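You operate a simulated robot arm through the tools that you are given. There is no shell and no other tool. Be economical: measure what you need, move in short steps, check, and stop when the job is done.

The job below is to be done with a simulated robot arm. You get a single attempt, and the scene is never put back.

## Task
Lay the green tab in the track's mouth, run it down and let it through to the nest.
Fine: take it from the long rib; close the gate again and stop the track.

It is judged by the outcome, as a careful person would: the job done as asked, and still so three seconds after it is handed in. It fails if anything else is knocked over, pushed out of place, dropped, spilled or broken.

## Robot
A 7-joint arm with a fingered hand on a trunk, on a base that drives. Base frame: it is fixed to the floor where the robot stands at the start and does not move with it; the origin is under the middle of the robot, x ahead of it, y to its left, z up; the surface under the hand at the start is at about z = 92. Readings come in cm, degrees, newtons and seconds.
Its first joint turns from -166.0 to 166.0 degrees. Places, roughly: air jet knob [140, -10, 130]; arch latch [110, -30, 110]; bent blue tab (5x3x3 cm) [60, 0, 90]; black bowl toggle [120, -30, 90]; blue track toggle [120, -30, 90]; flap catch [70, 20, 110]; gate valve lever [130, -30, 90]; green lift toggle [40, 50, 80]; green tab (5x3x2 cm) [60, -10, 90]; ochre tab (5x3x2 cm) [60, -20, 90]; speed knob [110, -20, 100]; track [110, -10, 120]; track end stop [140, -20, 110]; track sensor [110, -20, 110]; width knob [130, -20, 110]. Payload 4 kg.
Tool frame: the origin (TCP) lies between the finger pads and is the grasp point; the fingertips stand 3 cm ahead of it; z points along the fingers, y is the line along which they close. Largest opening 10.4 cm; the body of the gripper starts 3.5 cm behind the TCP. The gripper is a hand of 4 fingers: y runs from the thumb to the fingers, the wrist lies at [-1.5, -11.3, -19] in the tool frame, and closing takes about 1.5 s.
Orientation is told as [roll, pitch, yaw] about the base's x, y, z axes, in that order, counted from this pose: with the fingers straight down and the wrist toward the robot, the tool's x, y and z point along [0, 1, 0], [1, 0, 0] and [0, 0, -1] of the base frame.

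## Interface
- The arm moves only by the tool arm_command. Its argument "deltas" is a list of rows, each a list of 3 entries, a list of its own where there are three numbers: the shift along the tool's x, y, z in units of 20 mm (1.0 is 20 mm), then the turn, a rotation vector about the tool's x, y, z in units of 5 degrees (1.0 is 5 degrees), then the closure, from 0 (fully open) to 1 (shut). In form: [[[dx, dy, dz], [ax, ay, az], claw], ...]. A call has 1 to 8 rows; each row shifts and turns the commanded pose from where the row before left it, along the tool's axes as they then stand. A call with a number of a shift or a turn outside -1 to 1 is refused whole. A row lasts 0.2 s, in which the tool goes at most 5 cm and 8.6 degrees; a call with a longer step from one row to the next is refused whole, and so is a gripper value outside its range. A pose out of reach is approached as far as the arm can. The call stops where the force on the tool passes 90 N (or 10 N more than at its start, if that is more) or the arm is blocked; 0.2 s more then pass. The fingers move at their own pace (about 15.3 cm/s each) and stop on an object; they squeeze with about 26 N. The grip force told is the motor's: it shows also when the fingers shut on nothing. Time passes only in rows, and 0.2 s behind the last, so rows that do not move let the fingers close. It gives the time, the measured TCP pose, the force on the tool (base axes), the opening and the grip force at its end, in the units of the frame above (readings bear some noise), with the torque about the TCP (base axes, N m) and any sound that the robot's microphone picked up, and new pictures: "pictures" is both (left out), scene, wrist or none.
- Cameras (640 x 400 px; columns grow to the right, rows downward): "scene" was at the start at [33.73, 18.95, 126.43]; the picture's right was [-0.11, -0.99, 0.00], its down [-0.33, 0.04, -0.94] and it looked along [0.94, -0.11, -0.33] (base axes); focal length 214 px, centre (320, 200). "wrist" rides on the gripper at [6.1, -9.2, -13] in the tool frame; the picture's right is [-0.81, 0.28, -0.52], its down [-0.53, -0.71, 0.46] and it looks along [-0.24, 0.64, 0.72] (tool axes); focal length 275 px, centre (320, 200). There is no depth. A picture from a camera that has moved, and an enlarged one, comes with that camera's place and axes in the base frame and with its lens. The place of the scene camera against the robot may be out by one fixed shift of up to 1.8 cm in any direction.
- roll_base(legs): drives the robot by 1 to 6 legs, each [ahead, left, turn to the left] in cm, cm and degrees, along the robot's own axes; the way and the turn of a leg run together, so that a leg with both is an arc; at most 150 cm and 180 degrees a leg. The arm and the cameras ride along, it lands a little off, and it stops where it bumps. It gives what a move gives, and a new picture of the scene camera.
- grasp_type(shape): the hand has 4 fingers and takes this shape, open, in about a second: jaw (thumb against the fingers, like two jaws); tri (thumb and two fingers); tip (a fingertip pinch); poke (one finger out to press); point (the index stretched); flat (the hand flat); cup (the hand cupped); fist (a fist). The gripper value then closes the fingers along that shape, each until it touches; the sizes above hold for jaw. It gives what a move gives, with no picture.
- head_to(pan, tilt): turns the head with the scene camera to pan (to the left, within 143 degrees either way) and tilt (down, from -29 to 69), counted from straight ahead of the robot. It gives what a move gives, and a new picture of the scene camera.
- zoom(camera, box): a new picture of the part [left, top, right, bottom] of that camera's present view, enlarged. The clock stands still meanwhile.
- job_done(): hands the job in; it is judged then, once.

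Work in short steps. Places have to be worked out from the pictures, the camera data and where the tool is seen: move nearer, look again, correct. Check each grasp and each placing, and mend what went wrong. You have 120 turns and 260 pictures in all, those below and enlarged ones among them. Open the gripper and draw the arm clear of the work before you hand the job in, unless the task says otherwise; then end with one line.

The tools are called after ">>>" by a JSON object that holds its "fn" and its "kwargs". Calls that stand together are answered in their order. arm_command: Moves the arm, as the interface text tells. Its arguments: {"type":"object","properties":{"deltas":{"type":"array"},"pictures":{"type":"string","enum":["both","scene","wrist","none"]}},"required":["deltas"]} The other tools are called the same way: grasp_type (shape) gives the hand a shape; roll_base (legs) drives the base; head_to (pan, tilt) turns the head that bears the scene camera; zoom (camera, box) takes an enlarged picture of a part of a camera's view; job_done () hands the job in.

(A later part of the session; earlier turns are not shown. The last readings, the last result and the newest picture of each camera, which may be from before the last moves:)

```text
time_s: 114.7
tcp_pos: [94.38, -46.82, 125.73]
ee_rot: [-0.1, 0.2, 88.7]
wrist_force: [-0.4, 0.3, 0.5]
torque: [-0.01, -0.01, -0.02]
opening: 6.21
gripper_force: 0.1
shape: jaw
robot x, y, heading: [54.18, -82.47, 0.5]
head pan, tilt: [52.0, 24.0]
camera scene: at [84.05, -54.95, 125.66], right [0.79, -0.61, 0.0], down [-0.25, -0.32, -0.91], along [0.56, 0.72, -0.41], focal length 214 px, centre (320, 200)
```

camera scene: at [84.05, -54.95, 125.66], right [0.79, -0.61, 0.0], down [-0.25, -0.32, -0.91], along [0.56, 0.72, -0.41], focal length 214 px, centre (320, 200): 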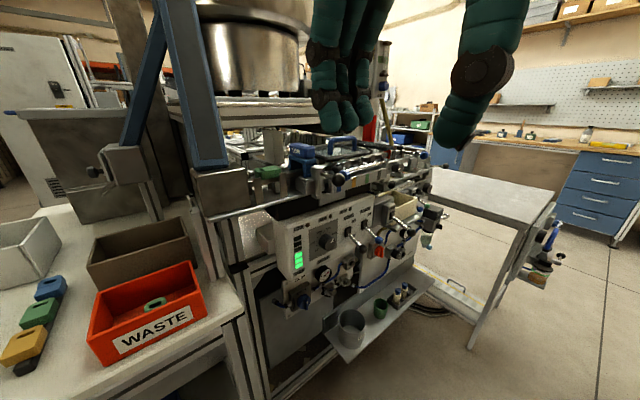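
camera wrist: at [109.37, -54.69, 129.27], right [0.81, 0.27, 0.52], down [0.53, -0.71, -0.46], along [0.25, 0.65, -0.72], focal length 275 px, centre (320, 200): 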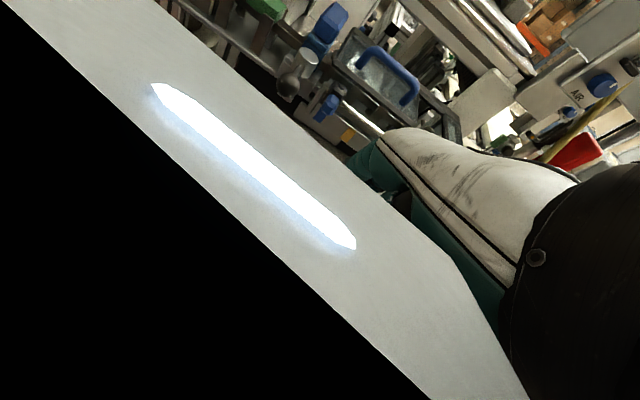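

Tab still lies in the mouth. Move the hand along in front of the panel for wrist views.

>>> {"fn": "arm_command", "kwargs": {"deltas": [[[-1, 0, 0], [0, 0, 0], 0.4], [[-1, 0, 0], [0, 0, 0], 0.4], [[-1, 0, 0], [0, 0, 0], 0.4], [[-1, 0, 0], [0, 0, 0], 0.4], [[-1, 0, 0], [0, 0, 0], 0.4], [[-1, 0, 0], [0, 0, 0], 0.4], [[-1, 0, 0], [0, 0, 0], 0.4], [[-1, 0, 0], [0, 0, 0], 0.4]], "pictures": "none"}}

>>> {"fn": "arm_command", "kwargs": {"deltas": [[[-1, 0, 1], [0, 0, 0], 0.4], [[-1, 0, 1], [0, 0, 0], 0.4], [[-1, 0, 1], [0, 0, 0], 0.4], [[-1, 0, 1], [0, 0, 0], 0.4], [[-1, 0, 1], [0, 0, 0], 0.4], [[0, 0, 0], [0, 0, 0], 0.4]], "pictures": "wrist"}}

>>> {"fn": "zoom", "kwargs": {"camera": "wrist", "box": [160, 100, 340, 250]}}

```text
time_s: 116.5
tcp_pos: [110.48, -47.04, 126.06]
ee_rot: [-0.1, 0.2, 88.8]
wrist_force: [-0.2, 0.4, 0.2]
torque: [-0.02, -0.02, -0.03]
opening: 6.22
gripper_force: 0.0
shape: jaw
robot x, y, heading: [54.01, -81.85, 0.3]
head pan, tilt: [52.0, 24.0]
```

```text
time_s: 117.9
tcp_pos: [120.54, -47.42, 115.78]
ee_rot: [-0.1, 0.2, 88.8]
wrist_force: [0.3, 0.9, -0.2]
torque: [0.05, -0.03, 0.04]
opening: 6.24
gripper_force: 0.0
shape: jaw
robot x, y, heading: [54.06, -82.5, 0.3]
head pan, tilt: [52.0, 24.0]
camera wrist: at [114.06, -56.25, 128.85], right [0.82, 0.26, 0.52], down [0.52, -0.73, -0.45], along [0.26, 0.64, -0.73], focal length 275 px, centre (320, 200)
```

wrist: 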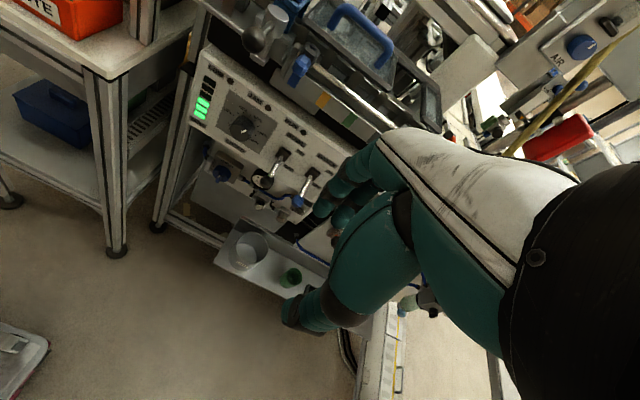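

```text
2.67 times, centred on (250, 175) of wrist
camera zoom: at [114.06, -56.25, 128.85], right [0.82, 0.26, 0.52], down [0.52, -0.73, -0.45], along [0.26, 0.64, -0.73], focal length 734 px, centre (507, 267)
```

zoom: 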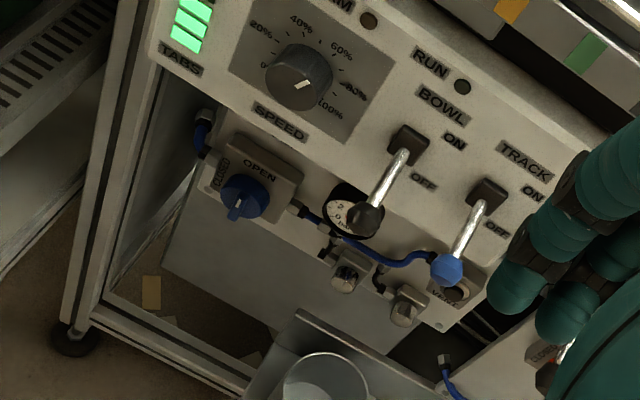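

Triangulated: TRACK ball at about (122.5,-28.6,94.1), its pivot at (122.5,-23.7,96.5); the scene camera reads ~1 cm high in x and z. I'll tip the hand horizontal (fingers toward the panel, thumb below) to pinch the ball and lift it to ON.

>>> {"fn": "arm_command", "kwargs": {"deltas": [[[0, -1, 0], [-1, 0, 0], 0.4], [[0, 0, 0], [-1, 0, 0], 0.4], [[0, 0, 0], [-1, 0, 0], 0.4], [[0, 0, 0], [-1, 0, 0], 0.4], [[0, 0, 0], [-1, 0, 0], 0.4], [[0, 0, 0], [-1, 0, 0], 0.4], [[0, 0, 0], [-1, 0, 0], 0.4], [[0, 0, 0], [-1, 0, 0], 0.4]], "pictures": "none"}}

>>> {"fn": "arm_command", "kwargs": {"deltas": [[[0, 0, 0], [-1, 0, 0], 0.4], [[0, 0, 0], [-1, 0, 0], 0.4], [[0, 0, 0], [-1, 0, 0], 0.4], [[0, 0, 0], [-1, 0, 0], 0.4], [[0, 0, 0], [-1, 0, 0], 0.4], [[0, 0, 0], [-1, 0, 0], 0.4], [[0, 0, 0], [-1, 0, 0], 0.4], [[0, 0, 0], [-1, 0, 0], 0.4]], "pictures": "both"}}

```text
time_s: 119.7
tcp_pos: [120.44, -49.47, 115.85]
ee_rot: [-0.2, -39.8, 88.8]
wrist_force: [-0.4, 1.0, -0.1]
torque: [0.0, -0.01, -0.03]
opening: 6.22
gripper_force: 0.0
shape: jaw
robot x, y, heading: [53.99, -82.35, 0.2]
head pan, tilt: [52.0, 24.0]
```

```text
time_s: 121.5
tcp_pos: [120.41, -49.46, 115.74]
ee_rot: [-0.4, -79.9, 89.2]
wrist_force: [0.0, -0.7, 0.5]
torque: [-0.03, -0.01, -0.03]
opening: 6.21
gripper_force: 0.0
shape: jaw
robot x, y, heading: [54.05, -82.19, 0.2]
head pan, tilt: [52.0, 24.0]
camera scene: at [84.05, -54.96, 125.67], right [0.79, -0.61, 0.0], down [-0.25, -0.32, -0.91], along [0.56, 0.72, -0.41], focal length 214 px, centre (320, 200)
camera wrist: at [113.87, -63.66, 109.0], right [0.8, -0.48, 0.36], down [0.54, 0.31, -0.78], along [0.26, 0.82, 0.51], focal length 275 px, centre (320, 200)
```

scene: 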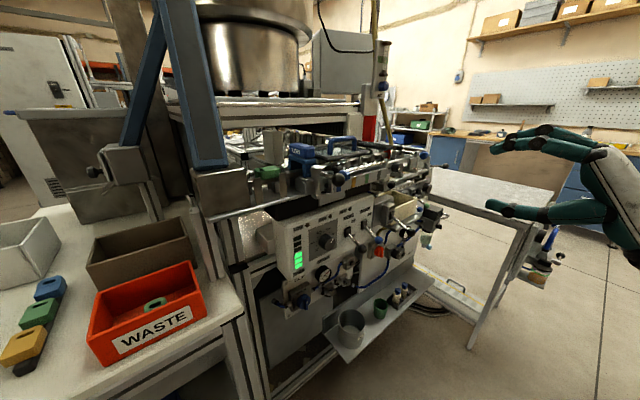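
wrist: 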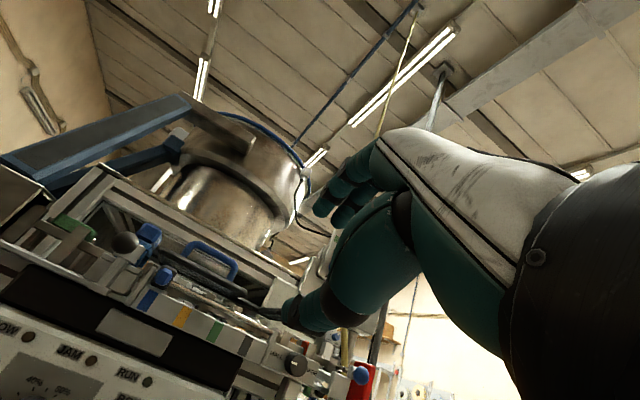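

Hand posture is right. Lower it to toggle height, staying well in front of the panel.

>>> {"fn": "arm_command", "kwargs": {"deltas": [[[-1, -1, 0.17], [0, 0, 0], 0.45], [[0, -1, 0.17], [0, 0, 0], 0.45], [[0, -1, 0.17], [0, 0, 0], 0.45], [[0, -1, 0.17], [0, 0, 0], 0.45], [[0, -1, 0.17], [0, 0, 0], 0.45], [[0, -1, 0.17], [0, 0, 0], 0.45], [[0, -1, 0.17], [0, 0, 0], 0.45], [[0, -1, 0.17], [0, 0, 0], 0.45]], "pictures": "none"}}

>>> {"fn": "arm_command", "kwargs": {"deltas": [[[0, -1, 0.17], [0, 0, 0], 0.45], [[0, -1, 0.17], [0, 0, 0], 0.45], [[0, -0.6, 0.1], [0, 0, 0], 0.45], [[0, 0.17, 1], [0, 0, 0], 0.45], [[0, 0.17, 1], [0, 0, 0], 0.45], [[0, 0.17, 1], [0, 0, 0], 0.45], [[0, 0, 0], [0, 0, 0], 0.45]], "pictures": "both"}}

>>> {"fn": "zoom", "kwargs": {"camera": "scene", "box": [300, 190, 480, 310]}}

>>> {"fn": "zoom", "kwargs": {"camera": "wrist", "box": [160, 150, 360, 330]}}

```text
time_s: 123.3
tcp_pos: [122.5, -49.52, 99.35]
ee_rot: [-0.5, -79.9, 89.2]
wrist_force: [0.1, 1.1, -0.2]
torque: [-0.01, 0.01, 0.01]
opening: 5.75
gripper_force: 0.2
shape: jaw
robot x, y, heading: [53.26, -82.41, 0.3]
head pan, tilt: [52.0, 24.0]
```

```text
time_s: 124.9
tcp_pos: [122.28, -43.62, 94.35]
ee_rot: [-0.4, -79.9, 89.3]
wrist_force: [-0.1, -0.2, 0.9]
torque: [-0.01, -0.03, -0.03]
opening: 5.76
gripper_force: 0.1
shape: jaw
robot x, y, heading: [54.35, -82.33, 0.0]
head pan, tilt: [52.0, 24.0]
camera scene: at [84.06, -54.95, 125.66], right [0.79, -0.61, 0.0], down [-0.25, -0.32, -0.91], along [0.56, 0.72, -0.41], focal length 214 px, centre (320, 200)
camera wrist: at [115.78, -57.84, 87.61], right [0.8, -0.48, 0.36], down [0.54, 0.31, -0.78], along [0.26, 0.82, 0.51], focal length 275 px, centre (320, 200)
```

scene: 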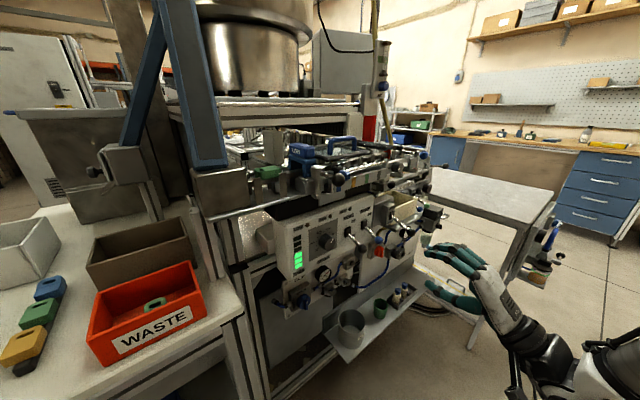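
wrist: 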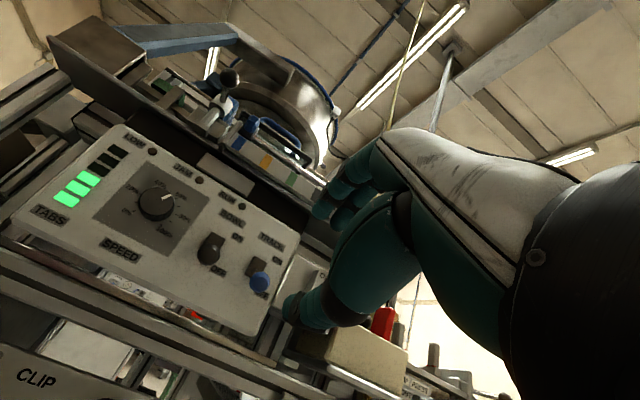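

```text
3.33 times, centred on (390, 250) of scene
camera zoom: at [84.06, -54.95, 125.66], right [0.79, -0.61, 0.0], down [-0.25, -0.32, -0.91], along [0.56, 0.72, -0.41], focal length 715 px, centre (87, 33)
```

zoom: 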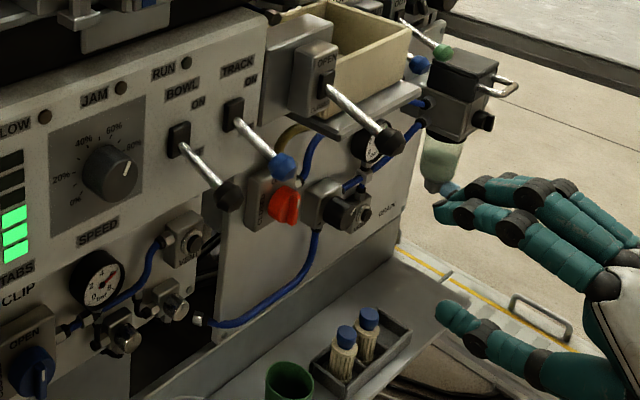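

```text
2.22 times, centred on (260, 240) of wrist
camera zoom: at [115.78, -57.84, 87.61], right [0.8, -0.48, 0.36], down [0.54, 0.31, -0.78], along [0.26, 0.82, 0.51], focal length 612 px, centre (453, 111)
```

zoom: 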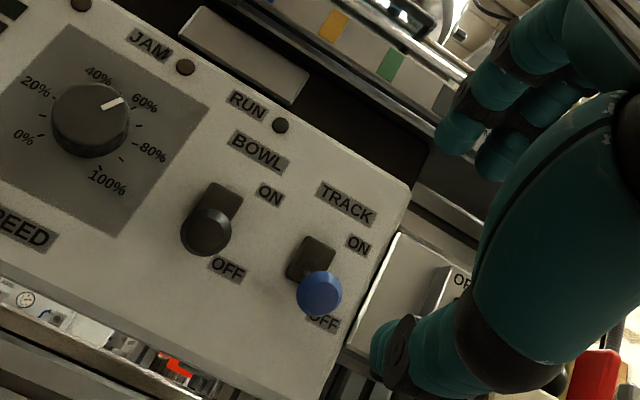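

Ball confirmed at (122.7,-28.6,93.8), in line with the hand. Advance 10 cm and check.

>>> {"fn": "arm_command", "kwargs": {"deltas": [[[-0.15, 0.17, 1], [0, 0, 0], 0.45], [[0, 0.17, 1], [0, 0, 0], 0.45], [[0, 0.17, 1], [0, 0, 0], 0.45], [[0, 0.17, 1], [0, 0, 0], 0.45], [[0, 0.1, 1], [0, 0, 0], 0.45], [[0, 0, 0], [0, 0, 0], 0.45]], "pictures": "both"}}

>>> {"fn": "zoom", "kwargs": {"camera": "scene", "box": [320, 190, 450, 290]}}

>>> {"fn": "zoom", "kwargs": {"camera": "wrist", "box": [200, 170, 360, 330]}}

```text
time_s: 126.3
tcp_pos: [123.05, -33.37, 94.05]
ee_rot: [-0.4, -79.8, 89.1]
wrist_force: [-0.6, 0.1, 1.1]
torque: [0.0, 0.01, 0.02]
opening: 5.78
gripper_force: 0.0
shape: jaw
robot x, y, heading: [54.25, -82.68, 0.3]
head pan, tilt: [52.0, 24.0]
camera scene: at [84.06, -54.95, 125.66], right [0.79, -0.61, 0.0], down [-0.25, -0.32, -0.91], along [0.56, 0.72, -0.41], focal length 214 px, centre (320, 200)
camera wrist: at [116.58, -47.67, 87.25], right [0.8, -0.48, 0.36], down [0.54, 0.31, -0.78], along [0.26, 0.82, 0.51], focal length 275 px, centre (320, 200)
```

scene: 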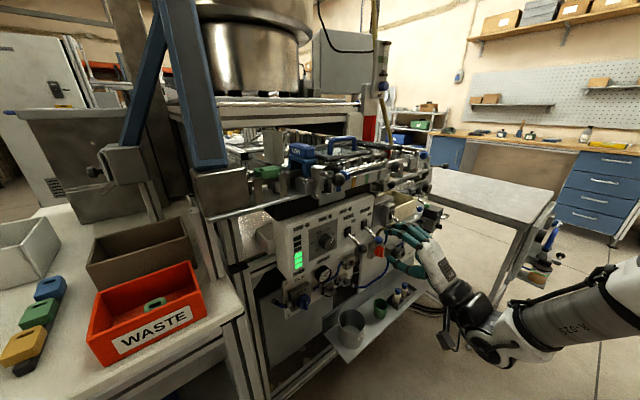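
wrist: 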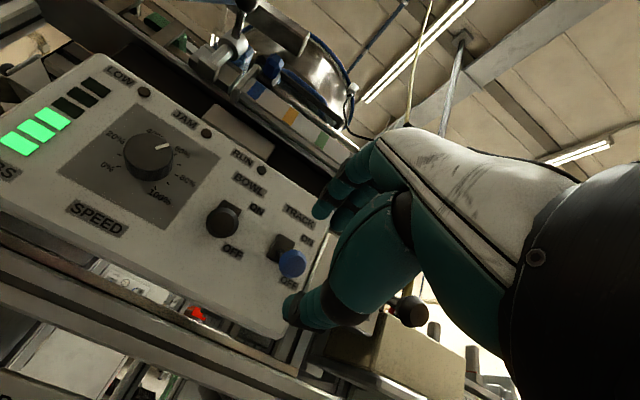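

```text
4.00 times, centred on (385, 240) of scene
camera zoom: at [84.06, -54.95, 125.66], right [0.79, -0.61, 0.0], down [-0.25, -0.32, -0.91], along [0.56, 0.72, -0.41], focal length 858 px, centre (60, 40)
```

zoom: 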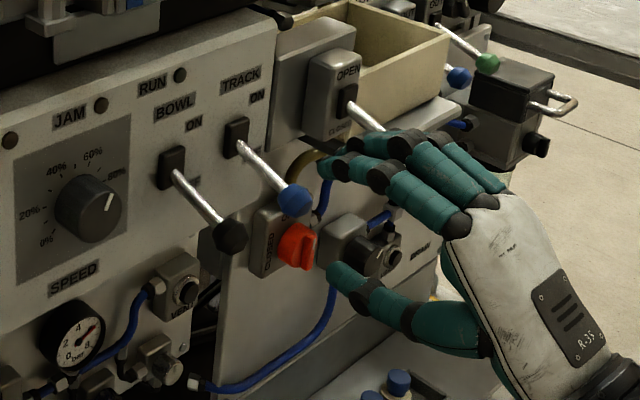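

```text
2.50 times, centred on (280, 250) of wrist
camera zoom: at [116.58, -47.67, 87.25], right [0.8, -0.48, 0.36], down [0.54, 0.31, -0.78], along [0.26, 0.82, 0.51], focal length 688 px, centre (420, 75)
```

zoom: 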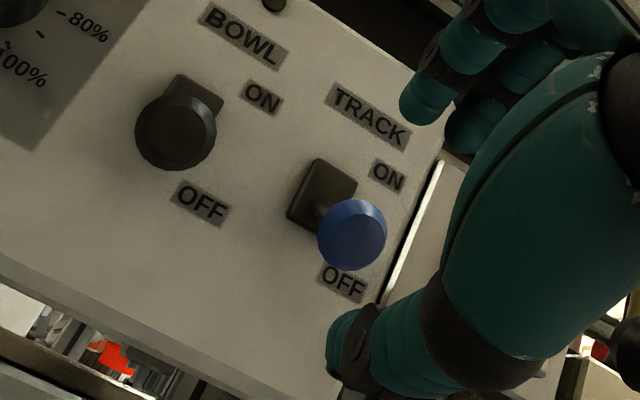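

Aligned: ball about 0.7 cm below jaw centre. Advance the last 3.2 cm and close on the ball.

>>> {"fn": "arm_command", "kwargs": {"deltas": [[[0.1, 0, 0.8], [0, 0, 0], 0.45], [[0, 0, 0.8], [0, 0, 0], 0.45], [[0, 0, 0], [0, 0, 0], 0.6], [[0, 0, 0], [0, 0, 0], 0.75], [[0, 0, 0], [0, 0, 0], 0.9], [[0, 0, 0], [0, 0, 0], 0.9]], "pictures": "both"}}

>>> {"fn": "zoom", "kwargs": {"camera": "scene", "box": [320, 190, 450, 290]}}

>>> {"fn": "zoom", "kwargs": {"camera": "wrist", "box": [200, 170, 360, 330]}}

```text
time_s: 127.7
tcp_pos: [122.79, -30.23, 93.38]
ee_rot: [-0.5, -79.7, 89.4]
wrist_force: [0.4, 2.3, 1.0]
torque: [0.04, 0.03, -0.03]
opening: 1.32
gripper_force: 26.1
shape: jaw
robot x, y, heading: [54.06, -82.35, 0.5]
head pan, tilt: [52.0, 24.0]
camera scene: at [84.06, -54.94, 125.66], right [0.79, -0.61, 0.0], down [-0.25, -0.32, -0.91], along [0.56, 0.72, -0.41], focal length 214 px, centre (320, 200)
camera wrist: at [116.53, -44.55, 86.6], right [0.8, -0.48, 0.36], down [0.54, 0.31, -0.78], along [0.26, 0.82, 0.51], focal length 275 px, centre (320, 200)
```

scene: 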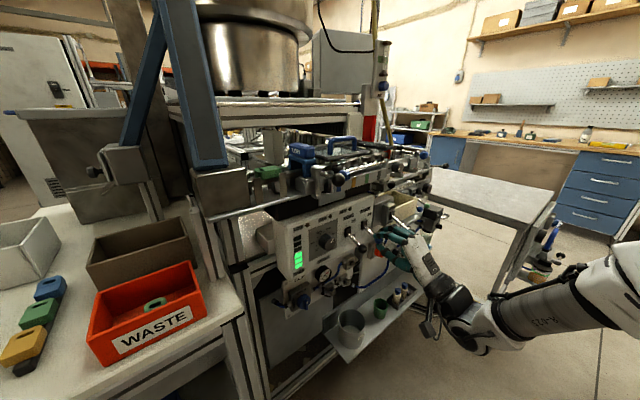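
wrist: 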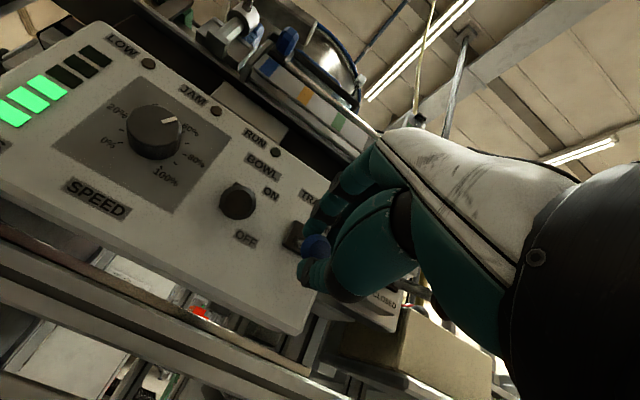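

```text
4.00 times, centred on (385, 240) of scene
camera zoom: at [84.06, -54.94, 125.66], right [0.79, -0.61, 0.0], down [-0.25, -0.32, -0.91], along [0.56, 0.72, -0.41], focal length 858 px, centre (60, 40)
```

zoom: 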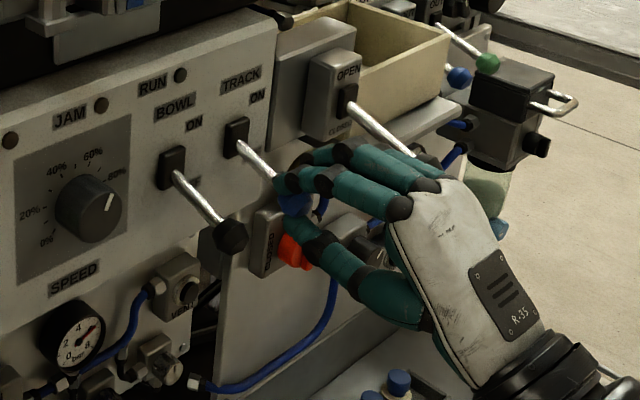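

```text
2.50 times, centred on (280, 250) of wrist
camera zoom: at [116.53, -44.55, 86.6], right [0.8, -0.48, 0.36], down [0.54, 0.31, -0.78], along [0.26, 0.82, 0.51], focal length 688 px, centre (420, 75)
```

zoom: 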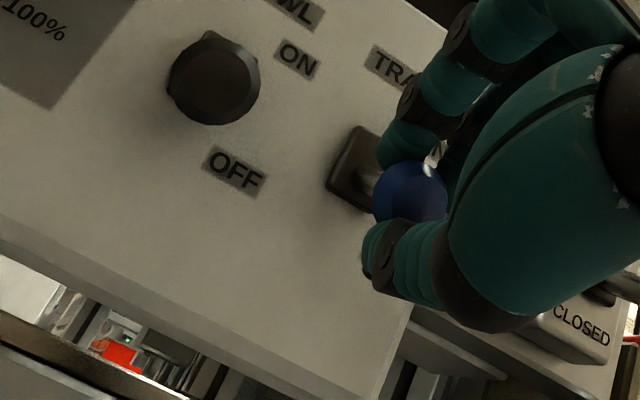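

The ball is firmly pinched. Swing it up along the lever's arc to ON.

>>> {"fn": "arm_command", "kwargs": {"deltas": [[[0, 0.585, -0.28], [0, 0, 0], 0.9], [[0, 0.6, -0.2], [0, 0, 0], 0.9], [[0, 0.63, 0], [0, 0, 0], 0.9], [[0, 0.645, 0.07], [0, 0, 0], 0.9], [[0, 0.31, 0.05], [0, 0, 0], 0.9], [[0, 0, 0], [0, 0, 0], 0.9]], "pictures": "both"}}

>>> {"fn": "zoom", "kwargs": {"camera": "scene", "box": [240, 140, 440, 270]}}

>>> {"fn": "zoom", "kwargs": {"camera": "wrist", "box": [200, 130, 360, 290]}}

```text
time_s: 129.1
tcp_pos: [122.84, -30.48, 98.86]
ee_rot: [-0.1, -79.5, 88.7]
wrist_force: [-6.2, -46.3, -24.4]
torque: [-1.38, 0.11, 0.07]
opening: 1.81
gripper_force: 25.5
shape: jaw
robot x, y, heading: [53.89, -82.55, 0.2]
head pan, tilt: [52.0, 24.0]
camera scene: at [84.11, -55.13, 125.68], right [0.79, -0.61, 0.0], down [-0.25, -0.32, -0.91], along [0.56, 0.72, -0.41], focal length 214 px, centre (320, 200)
camera wrist: at [116.43, -44.68, 92.1], right [0.8, -0.48, 0.36], down [0.54, 0.31, -0.78], along [0.26, 0.82, 0.5], focal length 275 px, centre (320, 200)
```

scene: 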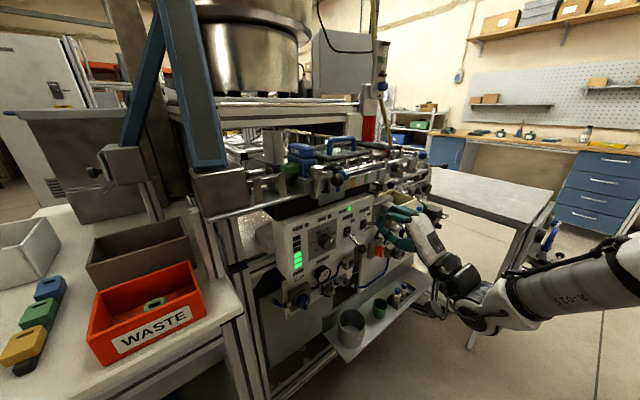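
wrist: 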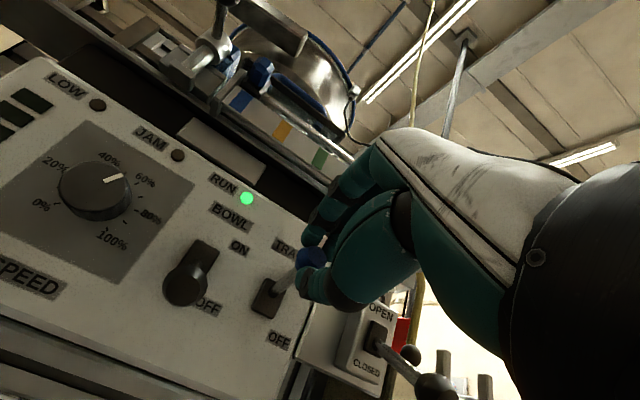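

```text
3.08 times, centred on (340, 205) of scene
camera zoom: at [84.11, -55.13, 125.68], right [0.79, -0.61, 0.0], down [-0.25, -0.32, -0.91], along [0.56, 0.72, -0.41], focal length 660 px, centre (258, 185)
```

zoom: 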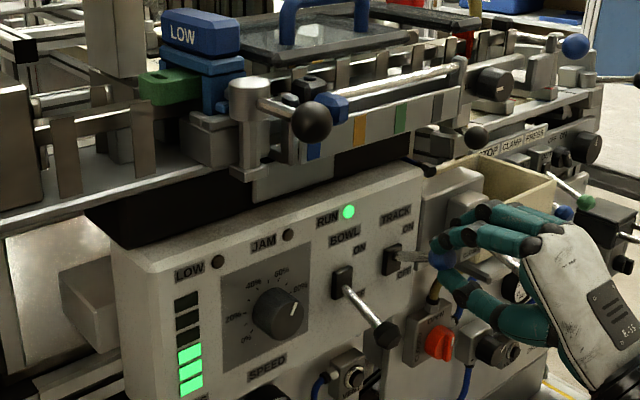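

```text
2.50 times, centred on (280, 210) of wrist
camera zoom: at [116.43, -44.68, 92.1], right [0.8, -0.48, 0.36], down [0.54, 0.31, -0.78], along [0.26, 0.82, 0.5], focal length 688 px, centre (420, 175)
```

zoom: 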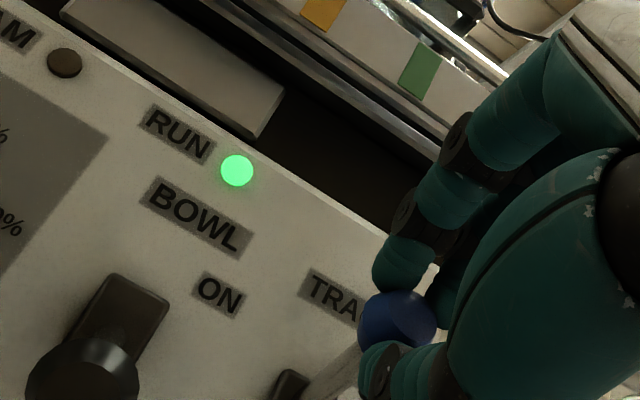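

RUN lamp is lit, and the tab is already moving through the LOW arch. Release the ball, draw back, and watch the tab.

>>> {"fn": "arm_command", "kwargs": {"deltas": [[[0, 0, 0], [0, 0, 0], 0.5], [[0, 0, 0], [0, 0, 0], 0.4], [[0, -0.05, -1], [0, 0, 0], 0.4], [[0, -0.17, -1], [0, 0, 0], 0.4], [[0, -0.17, -1], [0, 0, 0], 0.4], [[0, -0.17, -1], [0, 0, 0], 0.4]], "pictures": "both"}}

>>> {"fn": "zoom", "kwargs": {"camera": "scene", "box": [240, 130, 440, 260]}}

>>> {"fn": "zoom", "kwargs": {"camera": "scene", "box": [320, 190, 450, 290]}}

```text
time_s: 130.5
tcp_pos: [122.71, -38.02, 99.13]
ee_rot: [-0.5, -79.9, 89.3]
wrist_force: [-0.7, 0.3, -0.3]
torque: [0.01, 0.0, 0.03]
opening: 6.2
gripper_force: 0.0
shape: jaw
robot x, y, heading: [54.43, -82.38, 0.2]
head pan, tilt: [52.0, 24.0]
camera scene: at [84.05, -54.94, 125.66], right [0.79, -0.61, 0.0], down [-0.25, -0.32, -0.91], along [0.56, 0.72, -0.41], focal length 214 px, centre (320, 200)
camera wrist: at [116.3, -52.21, 92.46], right [0.8, -0.48, 0.36], down [0.54, 0.31, -0.78], along [0.26, 0.82, 0.51], focal length 275 px, centre (320, 200)
```

scene: 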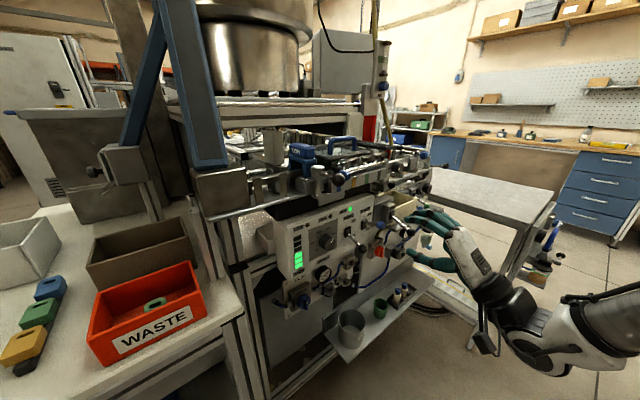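
wrist: 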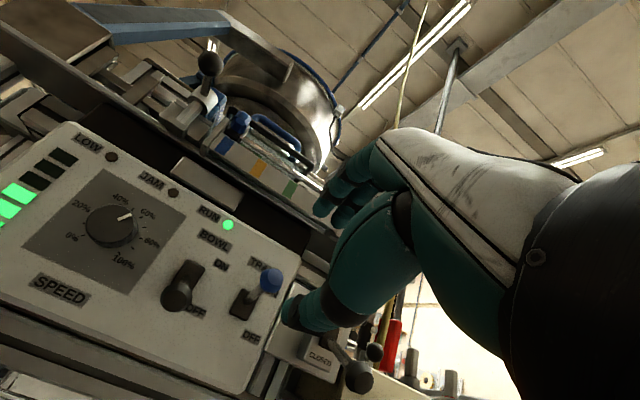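

```text
3.08 times, centred on (340, 195) of scene
camera zoom: at [84.05, -54.94, 125.66], right [0.79, -0.61, 0.0], down [-0.25, -0.32, -0.91], along [0.56, 0.72, -0.41], focal length 660 px, centre (258, 215)
```

zoom: 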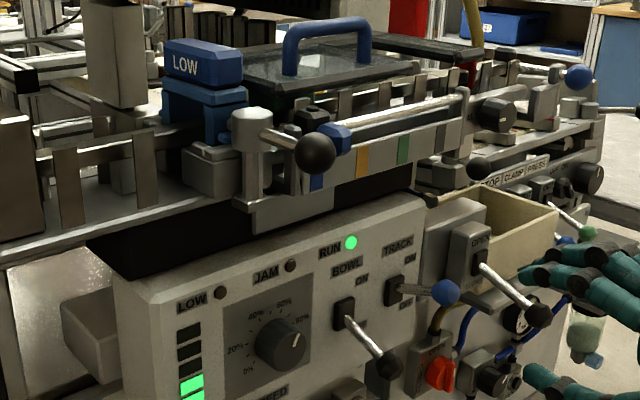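

```text
4.00 times, centred on (385, 240) of scene
camera zoom: at [84.05, -54.94, 125.66], right [0.79, -0.61, 0.0], down [-0.25, -0.32, -0.91], along [0.56, 0.72, -0.41], focal length 858 px, centre (60, 40)
```

zoom: 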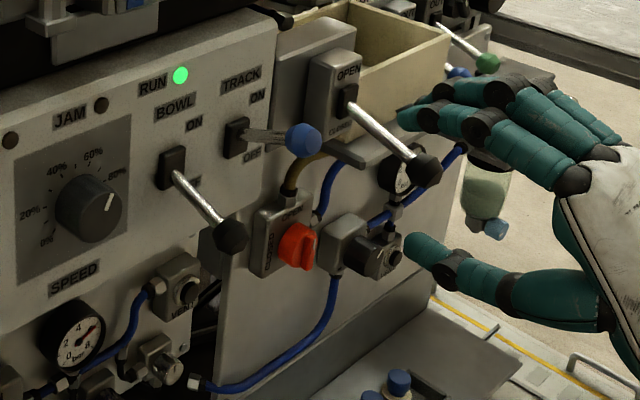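

The tab has passed the arch under the cover, and TRACK is ON. Gate ball computes to about (132.2,-31.1,93.6); move in front of it.

>>> {"fn": "arm_command", "kwargs": {"deltas": [[[0, -0.17, -1], [0, 0, 0], 0.4], [[-1, -0.9, 0.15], [0, 0, 0], 0.4], [[-1, -0.9, 0.15], [0, 0, 0], 0.4], [[-1, -0.9, 0.15], [0, 0, 0], 0.4], [[-1, 0, 0], [0, 0, 0], 0.4], [[-0.6, 0, 0], [0, 0, 0], 0.4], [[0, 0, 0], [0, 0, 0], 0.4]], "pictures": "both"}}

>>> {"fn": "zoom", "kwargs": {"camera": "scene", "box": [300, 130, 460, 250]}}

>>> {"fn": "zoom", "kwargs": {"camera": "wrist", "box": [160, 150, 360, 350]}}

```text
time_s: 132.1
tcp_pos: [131.71, -40.49, 93.64]
ee_rot: [-0.5, -79.8, 89.3]
wrist_force: [0.2, 1.4, -0.3]
torque: [-0.01, 0.01, 0.01]
opening: 6.22
gripper_force: 0.0
shape: jaw
robot x, y, heading: [54.17, -82.54, 0.4]
head pan, tilt: [52.0, 24.0]
camera scene: at [84.06, -54.95, 125.66], right [0.79, -0.61, 0.0], down [-0.25, -0.32, -0.91], along [0.56, 0.72, -0.41], focal length 214 px, centre (320, 200)
camera wrist: at [125.32, -54.64, 86.95], right [0.8, -0.48, 0.36], down [0.54, 0.31, -0.78], along [0.26, 0.82, 0.51], focal length 275 px, centre (320, 200)
```

scene: 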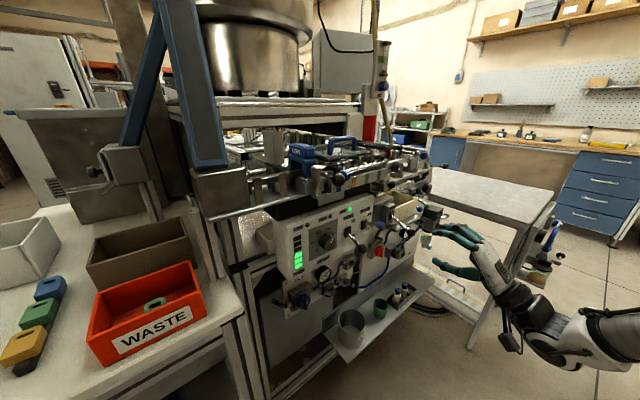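
wrist: 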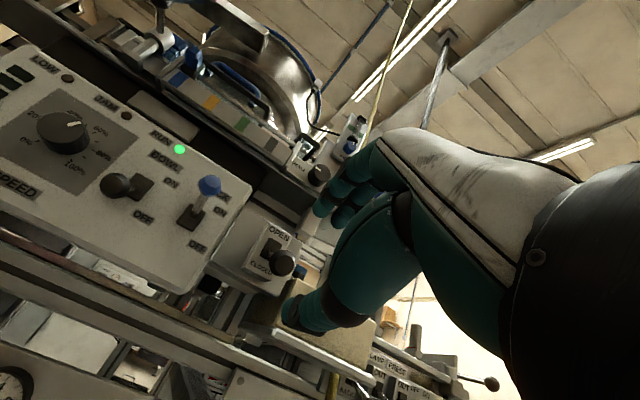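

```text
3.33 times, centred on (380, 190) of scene
camera zoom: at [84.06, -54.95, 125.66], right [0.79, -0.61, 0.0], down [-0.25, -0.32, -0.91], along [0.56, 0.72, -0.41], focal length 715 px, centre (120, 233)
```

zoom: 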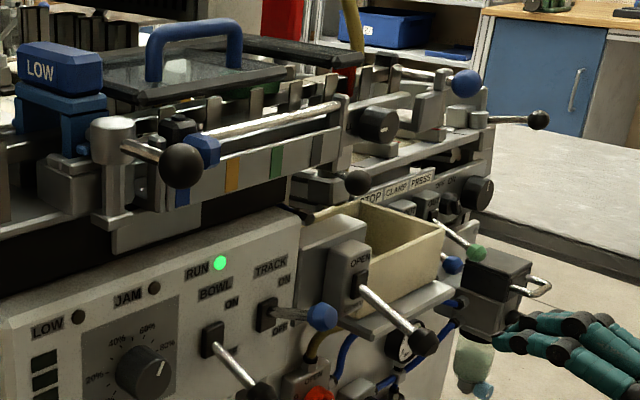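

```text
2.00 times, centred on (260, 250) of wrist
camera zoom: at [125.32, -54.64, 86.95], right [0.8, -0.48, 0.36], down [0.54, 0.31, -0.78], along [0.26, 0.82, 0.51], focal length 551 px, centre (440, 100)
```

zoom: 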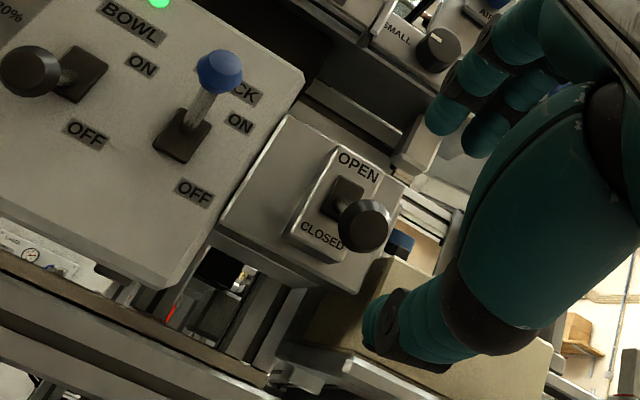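

Gate ball refined: (132.1,-30.7,94). Advance on it and pinch.

>>> {"fn": "arm_command", "kwargs": {"deltas": [[[-0.15, 0.25, 1], [0, 0, 0], 0.4], [[0, 0.22, 1], [0, 0, 0], 0.4], [[0, 0.2, 1], [0, 0, 0], 0.4], [[0, 0.17, 1], [0, 0, 0], 0.4], [[0, 0, 0], [0, 0, 0], 0.4]], "pictures": "wrist"}}

>>> {"fn": "zoom", "kwargs": {"camera": "wrist", "box": [220, 170, 380, 330]}}

>>> {"fn": "zoom", "kwargs": {"camera": "scene", "box": [330, 130, 460, 270]}}

```text
time_s: 133.3
tcp_pos: [132.24, -32.31, 94.31]
ee_rot: [-0.5, -79.8, 89.1]
wrist_force: [0.0, 1.3, -0.2]
torque: [0.05, 0.02, -0.01]
opening: 6.2
gripper_force: 0.1
shape: jaw
robot x, y, heading: [54.01, -82.32, 0.4]
head pan, tilt: [52.0, 24.0]
camera wrist: at [125.79, -46.47, 87.4], right [0.8, -0.48, 0.36], down [0.54, 0.31, -0.78], along [0.26, 0.82, 0.51], focal length 275 px, centre (320, 200)
```

wrist: 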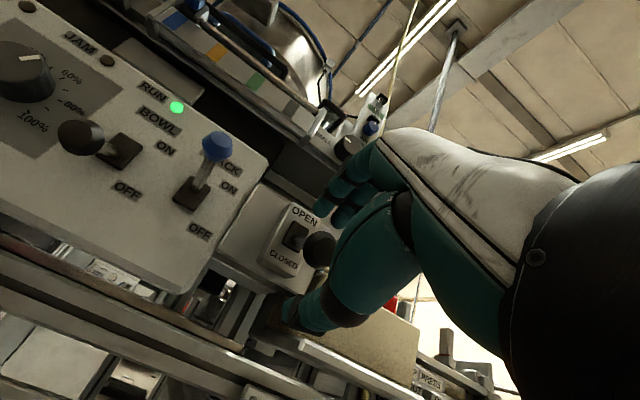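

```text
2.50 times, centred on (300, 250) of wrist
camera zoom: at [125.79, -46.47, 87.4], right [0.8, -0.48, 0.36], down [0.54, 0.31, -0.78], along [0.26, 0.82, 0.51], focal length 688 px, centre (370, 75)
```

zoom: 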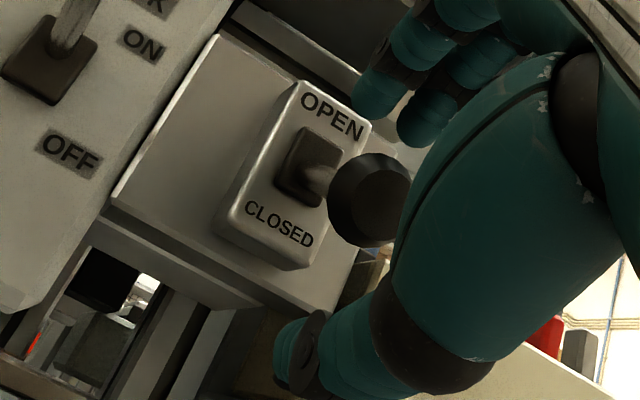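

```text
2.86 times, centred on (395, 200) of scene
camera zoom: at [84.06, -54.95, 125.66], right [0.79, -0.61, 0.0], down [-0.25, -0.32, -0.91], along [0.56, 0.72, -0.41], focal length 613 px, centre (106, 200)
```

zoom: 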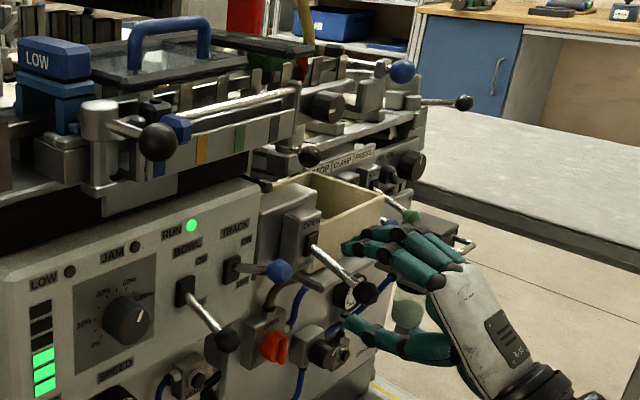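

The tab has reached the red gate. Ball is between the jaws; close on it and swing it up to OPEN.

>>> {"fn": "arm_command", "kwargs": {"deltas": [[[0.05, -0.1, 0.15], [0, 0, 0], 0.55], [[0, 0, 0], [0, 0, 0], 0.7], [[0, 0, 0], [0, 0, 0], 0.85], [[0, 0, 0], [0, 0, 0], 0.95], [[0, 0, 0], [0, 0, 0], 0.95]], "pictures": "wrist"}}

>>> {"fn": "zoom", "kwargs": {"camera": "wrist", "box": [220, 170, 380, 330]}}

>>> {"fn": "zoom", "kwargs": {"camera": "scene", "box": [340, 140, 440, 240]}}

```text
time_s: 134.5
tcp_pos: [132.03, -31.9, 94.04]
ee_rot: [-0.7, -79.9, 89.4]
wrist_force: [-2.3, -2.5, 4.4]
torque: [0.47, -0.04, 0.12]
opening: 1.08
gripper_force: 25.9
shape: jaw
robot x, y, heading: [54.05, -82.32, 0.6]
head pan, tilt: [52.0, 24.0]
camera wrist: at [125.7, -46.22, 87.23], right [0.8, -0.48, 0.36], down [0.54, 0.31, -0.78], along [0.26, 0.82, 0.51], focal length 275 px, centre (320, 200)
```

wrist: 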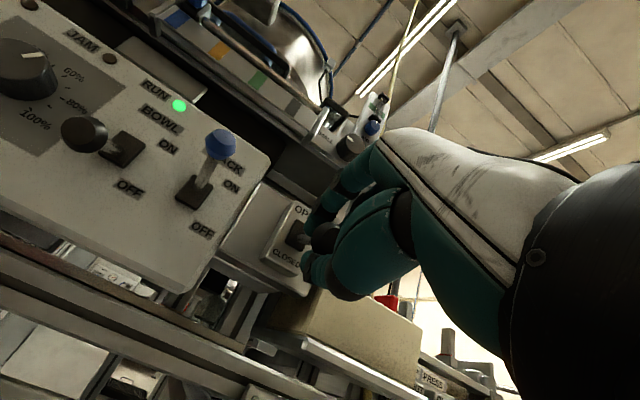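

```text
2.50 times, centred on (300, 250) of wrist
camera zoom: at [125.7, -46.22, 87.23], right [0.8, -0.48, 0.36], down [0.54, 0.31, -0.78], along [0.26, 0.82, 0.51], focal length 688 px, centre (370, 75)
```

zoom: 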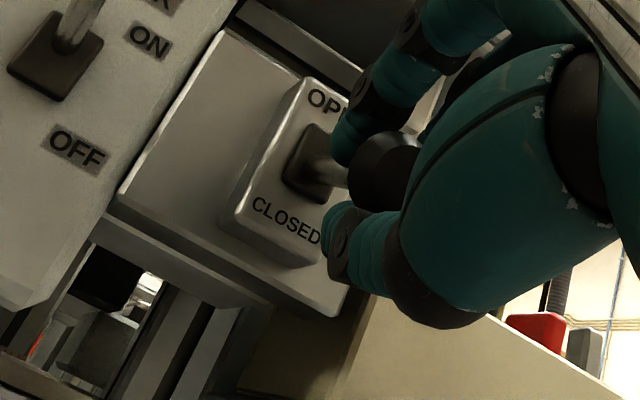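

```text
4.00 times, centred on (390, 190) of scene
camera zoom: at [84.04, -54.97, 125.67], right [0.79, -0.61, 0.0], down [-0.25, -0.32, -0.91], along [0.56, 0.72, -0.41], focal length 858 px, centre (40, 240)
```

zoom: 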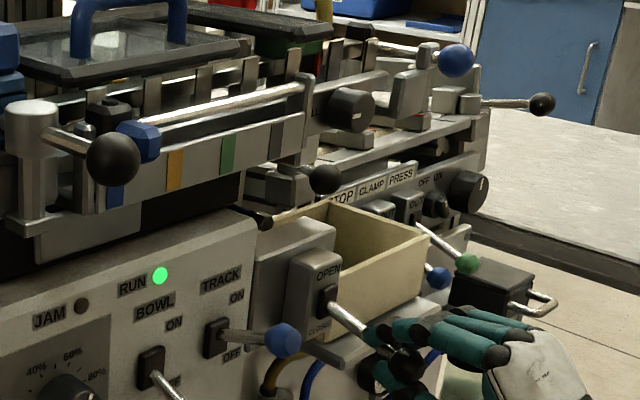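

Pinched at the ball's neck. Swing up to OPEN.

>>> {"fn": "arm_command", "kwargs": {"deltas": [[[0, 0.62, -0.23], [0, 0, 0], 0.95], [[0, 0.63, -0.16], [0, 0, 0], 0.95], [[0, 0.65, -0.06], [0, 0, 0], 0.95], [[0, 0.665, 0.04], [0, 0, 0], 0.95], [[0, 0, 0], [0, 0, 0], 0.95]], "pictures": "wrist"}}

>>> {"fn": "zoom", "kwargs": {"camera": "wrist", "box": [200, 150, 360, 310]}}

>>> {"fn": "zoom", "kwargs": {"camera": "scene", "box": [340, 130, 440, 230]}}

```text
time_s: 135.7
tcp_pos: [132.16, -31.94, 98.66]
ee_rot: [0.2, -79.5, 88.5]
wrist_force: [-1.2, 0.1, -29.0]
torque: [-0.87, -0.02, 0.03]
opening: 1.02
gripper_force: 26.3
shape: jaw
robot x, y, heading: [54.26, -82.71, 0.2]
head pan, tilt: [52.0, 24.0]
camera wrist: at [125.66, -46.21, 92.04], right [0.8, -0.48, 0.36], down [0.54, 0.31, -0.78], along [0.26, 0.82, 0.5], focal length 275 px, centre (320, 200)
```

wrist: 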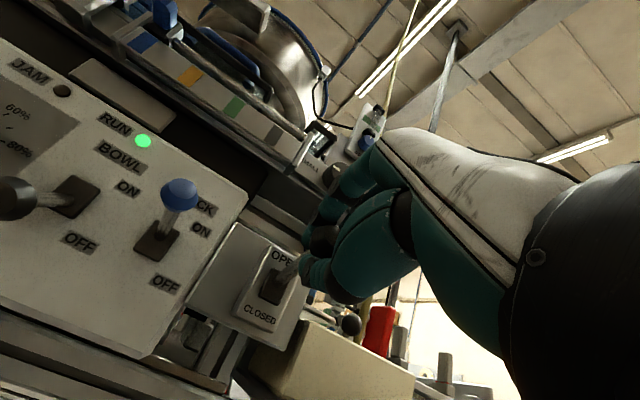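

```text
2.50 times, centred on (280, 230) of wrist
camera zoom: at [125.66, -46.21, 92.04], right [0.8, -0.48, 0.36], down [0.54, 0.31, -0.78], along [0.26, 0.82, 0.5], focal length 688 px, centre (420, 125)
```

zoom: 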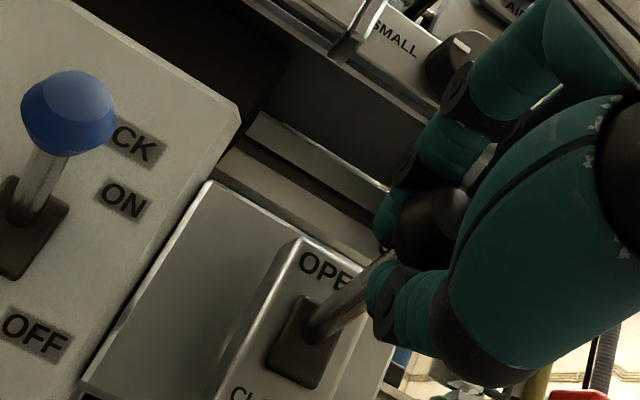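

```text
4.00 times, centred on (390, 180) of scene
camera zoom: at [84.15, -54.89, 125.62], right [0.79, -0.61, 0.0], down [-0.25, -0.32, -0.91], along [0.56, 0.72, -0.41], focal length 858 px, centre (40, 280)
```

zoom: 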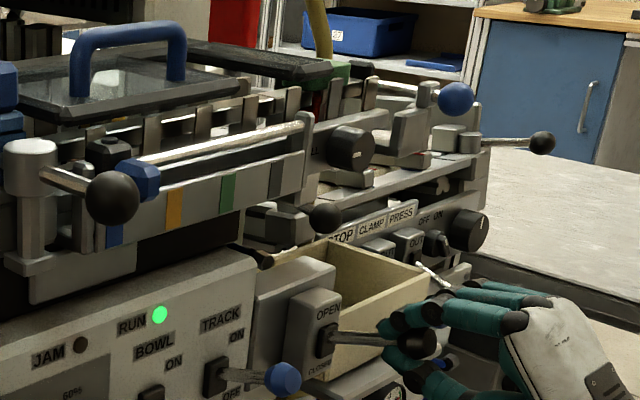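

The gate lever is up. Hold a moment and watch whether the tab runs through into the nest.

>>> {"fn": "arm_command", "kwargs": {"deltas": [[[0, 0, 0], [0, 0, 0], 0.95], [[0, 0, 0], [0, 0, 0], 0.95], [[0, 0, 0], [0, 0, 0], 0.95], [[0, 0, 0], [0, 0, 0], 0.95]], "pictures": "none"}}

>>> {"fn": "zoom", "kwargs": {"camera": "scene", "box": [390, 130, 450, 180]}}

>>> {"fn": "zoom", "kwargs": {"camera": "scene", "box": [340, 130, 440, 230]}}

```text
time_s: 136.7
tcp_pos: [132.13, -31.83, 98.91]
ee_rot: [-0.1, -79.8, 88.9]
wrist_force: [-1.5, -6.1, -30.8]
torque: [-0.95, 0.0, 0.02]
opening: 1.07
gripper_force: 26.1
shape: jaw
robot x, y, heading: [54.24, -82.22, 0.3]
head pan, tilt: [52.0, 24.0]
```

```text
8.00 times, centred on (420, 155) of scene
camera zoom: at [84.15, -54.91, 125.62], right [0.79, -0.61, 0.0], down [-0.25, -0.32, -0.91], along [0.56, 0.72, -0.41], focal length 1716 px, centre (-480, 560)
```

zoom: 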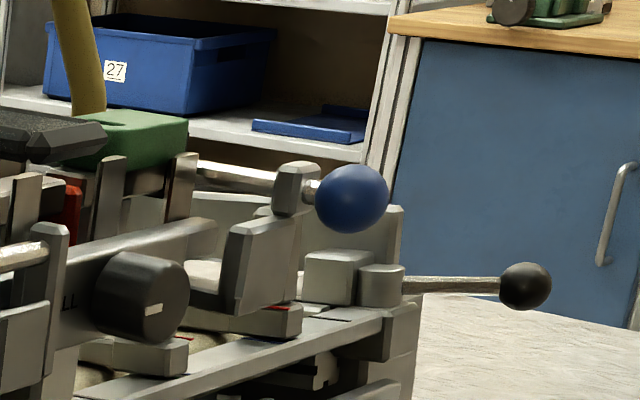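

```text
4.00 times, centred on (390, 180) of scene
camera zoom: at [84.15, -54.91, 125.62], right [0.79, -0.61, 0.0], down [-0.25, -0.32, -0.91], along [0.56, 0.72, -0.41], focal length 858 px, centre (40, 280)
```

zoom: 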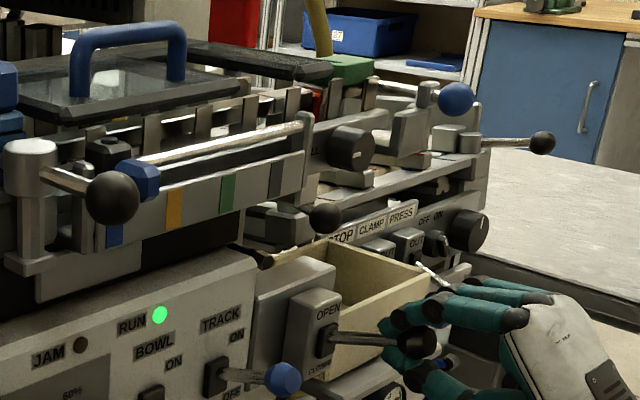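

The red gate has dropped and the tab is moving past it. Wait a little more until it seats.

>>> {"fn": "arm_command", "kwargs": {"deltas": [[[0, 0, 0], [0, 0, 0], 0.95], [[0, 0, 0], [0, 0, 0], 0.95], [[0, 0, 0], [0, 0, 0], 0.95], [[0, 0, 0], [0, 0, 0], 0.95], [[0, 0, 0], [0, 0, 0], 0.95]], "pictures": "none"}}

>>> {"fn": "zoom", "kwargs": {"camera": "scene", "box": [390, 130, 450, 180]}}

```text
time_s: 137.9
tcp_pos: [132.01, -32.01, 98.84]
ee_rot: [-0.2, -79.7, 88.8]
wrist_force: [-1.2, -7.2, -30.4]
torque: [-0.89, -0.01, 0.04]
opening: 1.11
gripper_force: 26.2
shape: jaw
robot x, y, heading: [54.27, -82.83, 0.4]
head pan, tilt: [52.0, 24.0]
```

```text
8.00 times, centred on (420, 155) of scene
camera zoom: at [84.15, -54.91, 125.63], right [0.79, -0.61, 0.0], down [-0.25, -0.32, -0.91], along [0.56, 0.72, -0.41], focal length 1716 px, centre (-480, 560)
```

zoom: 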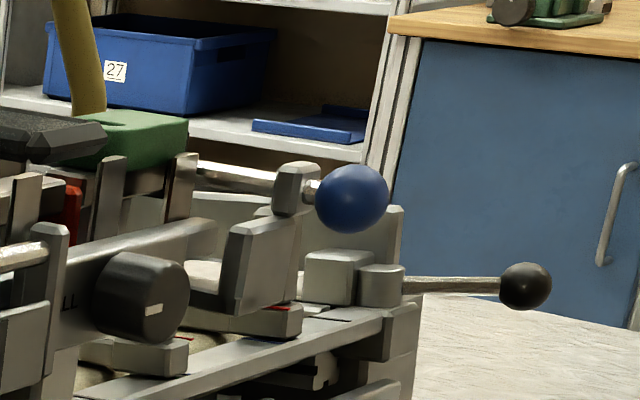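

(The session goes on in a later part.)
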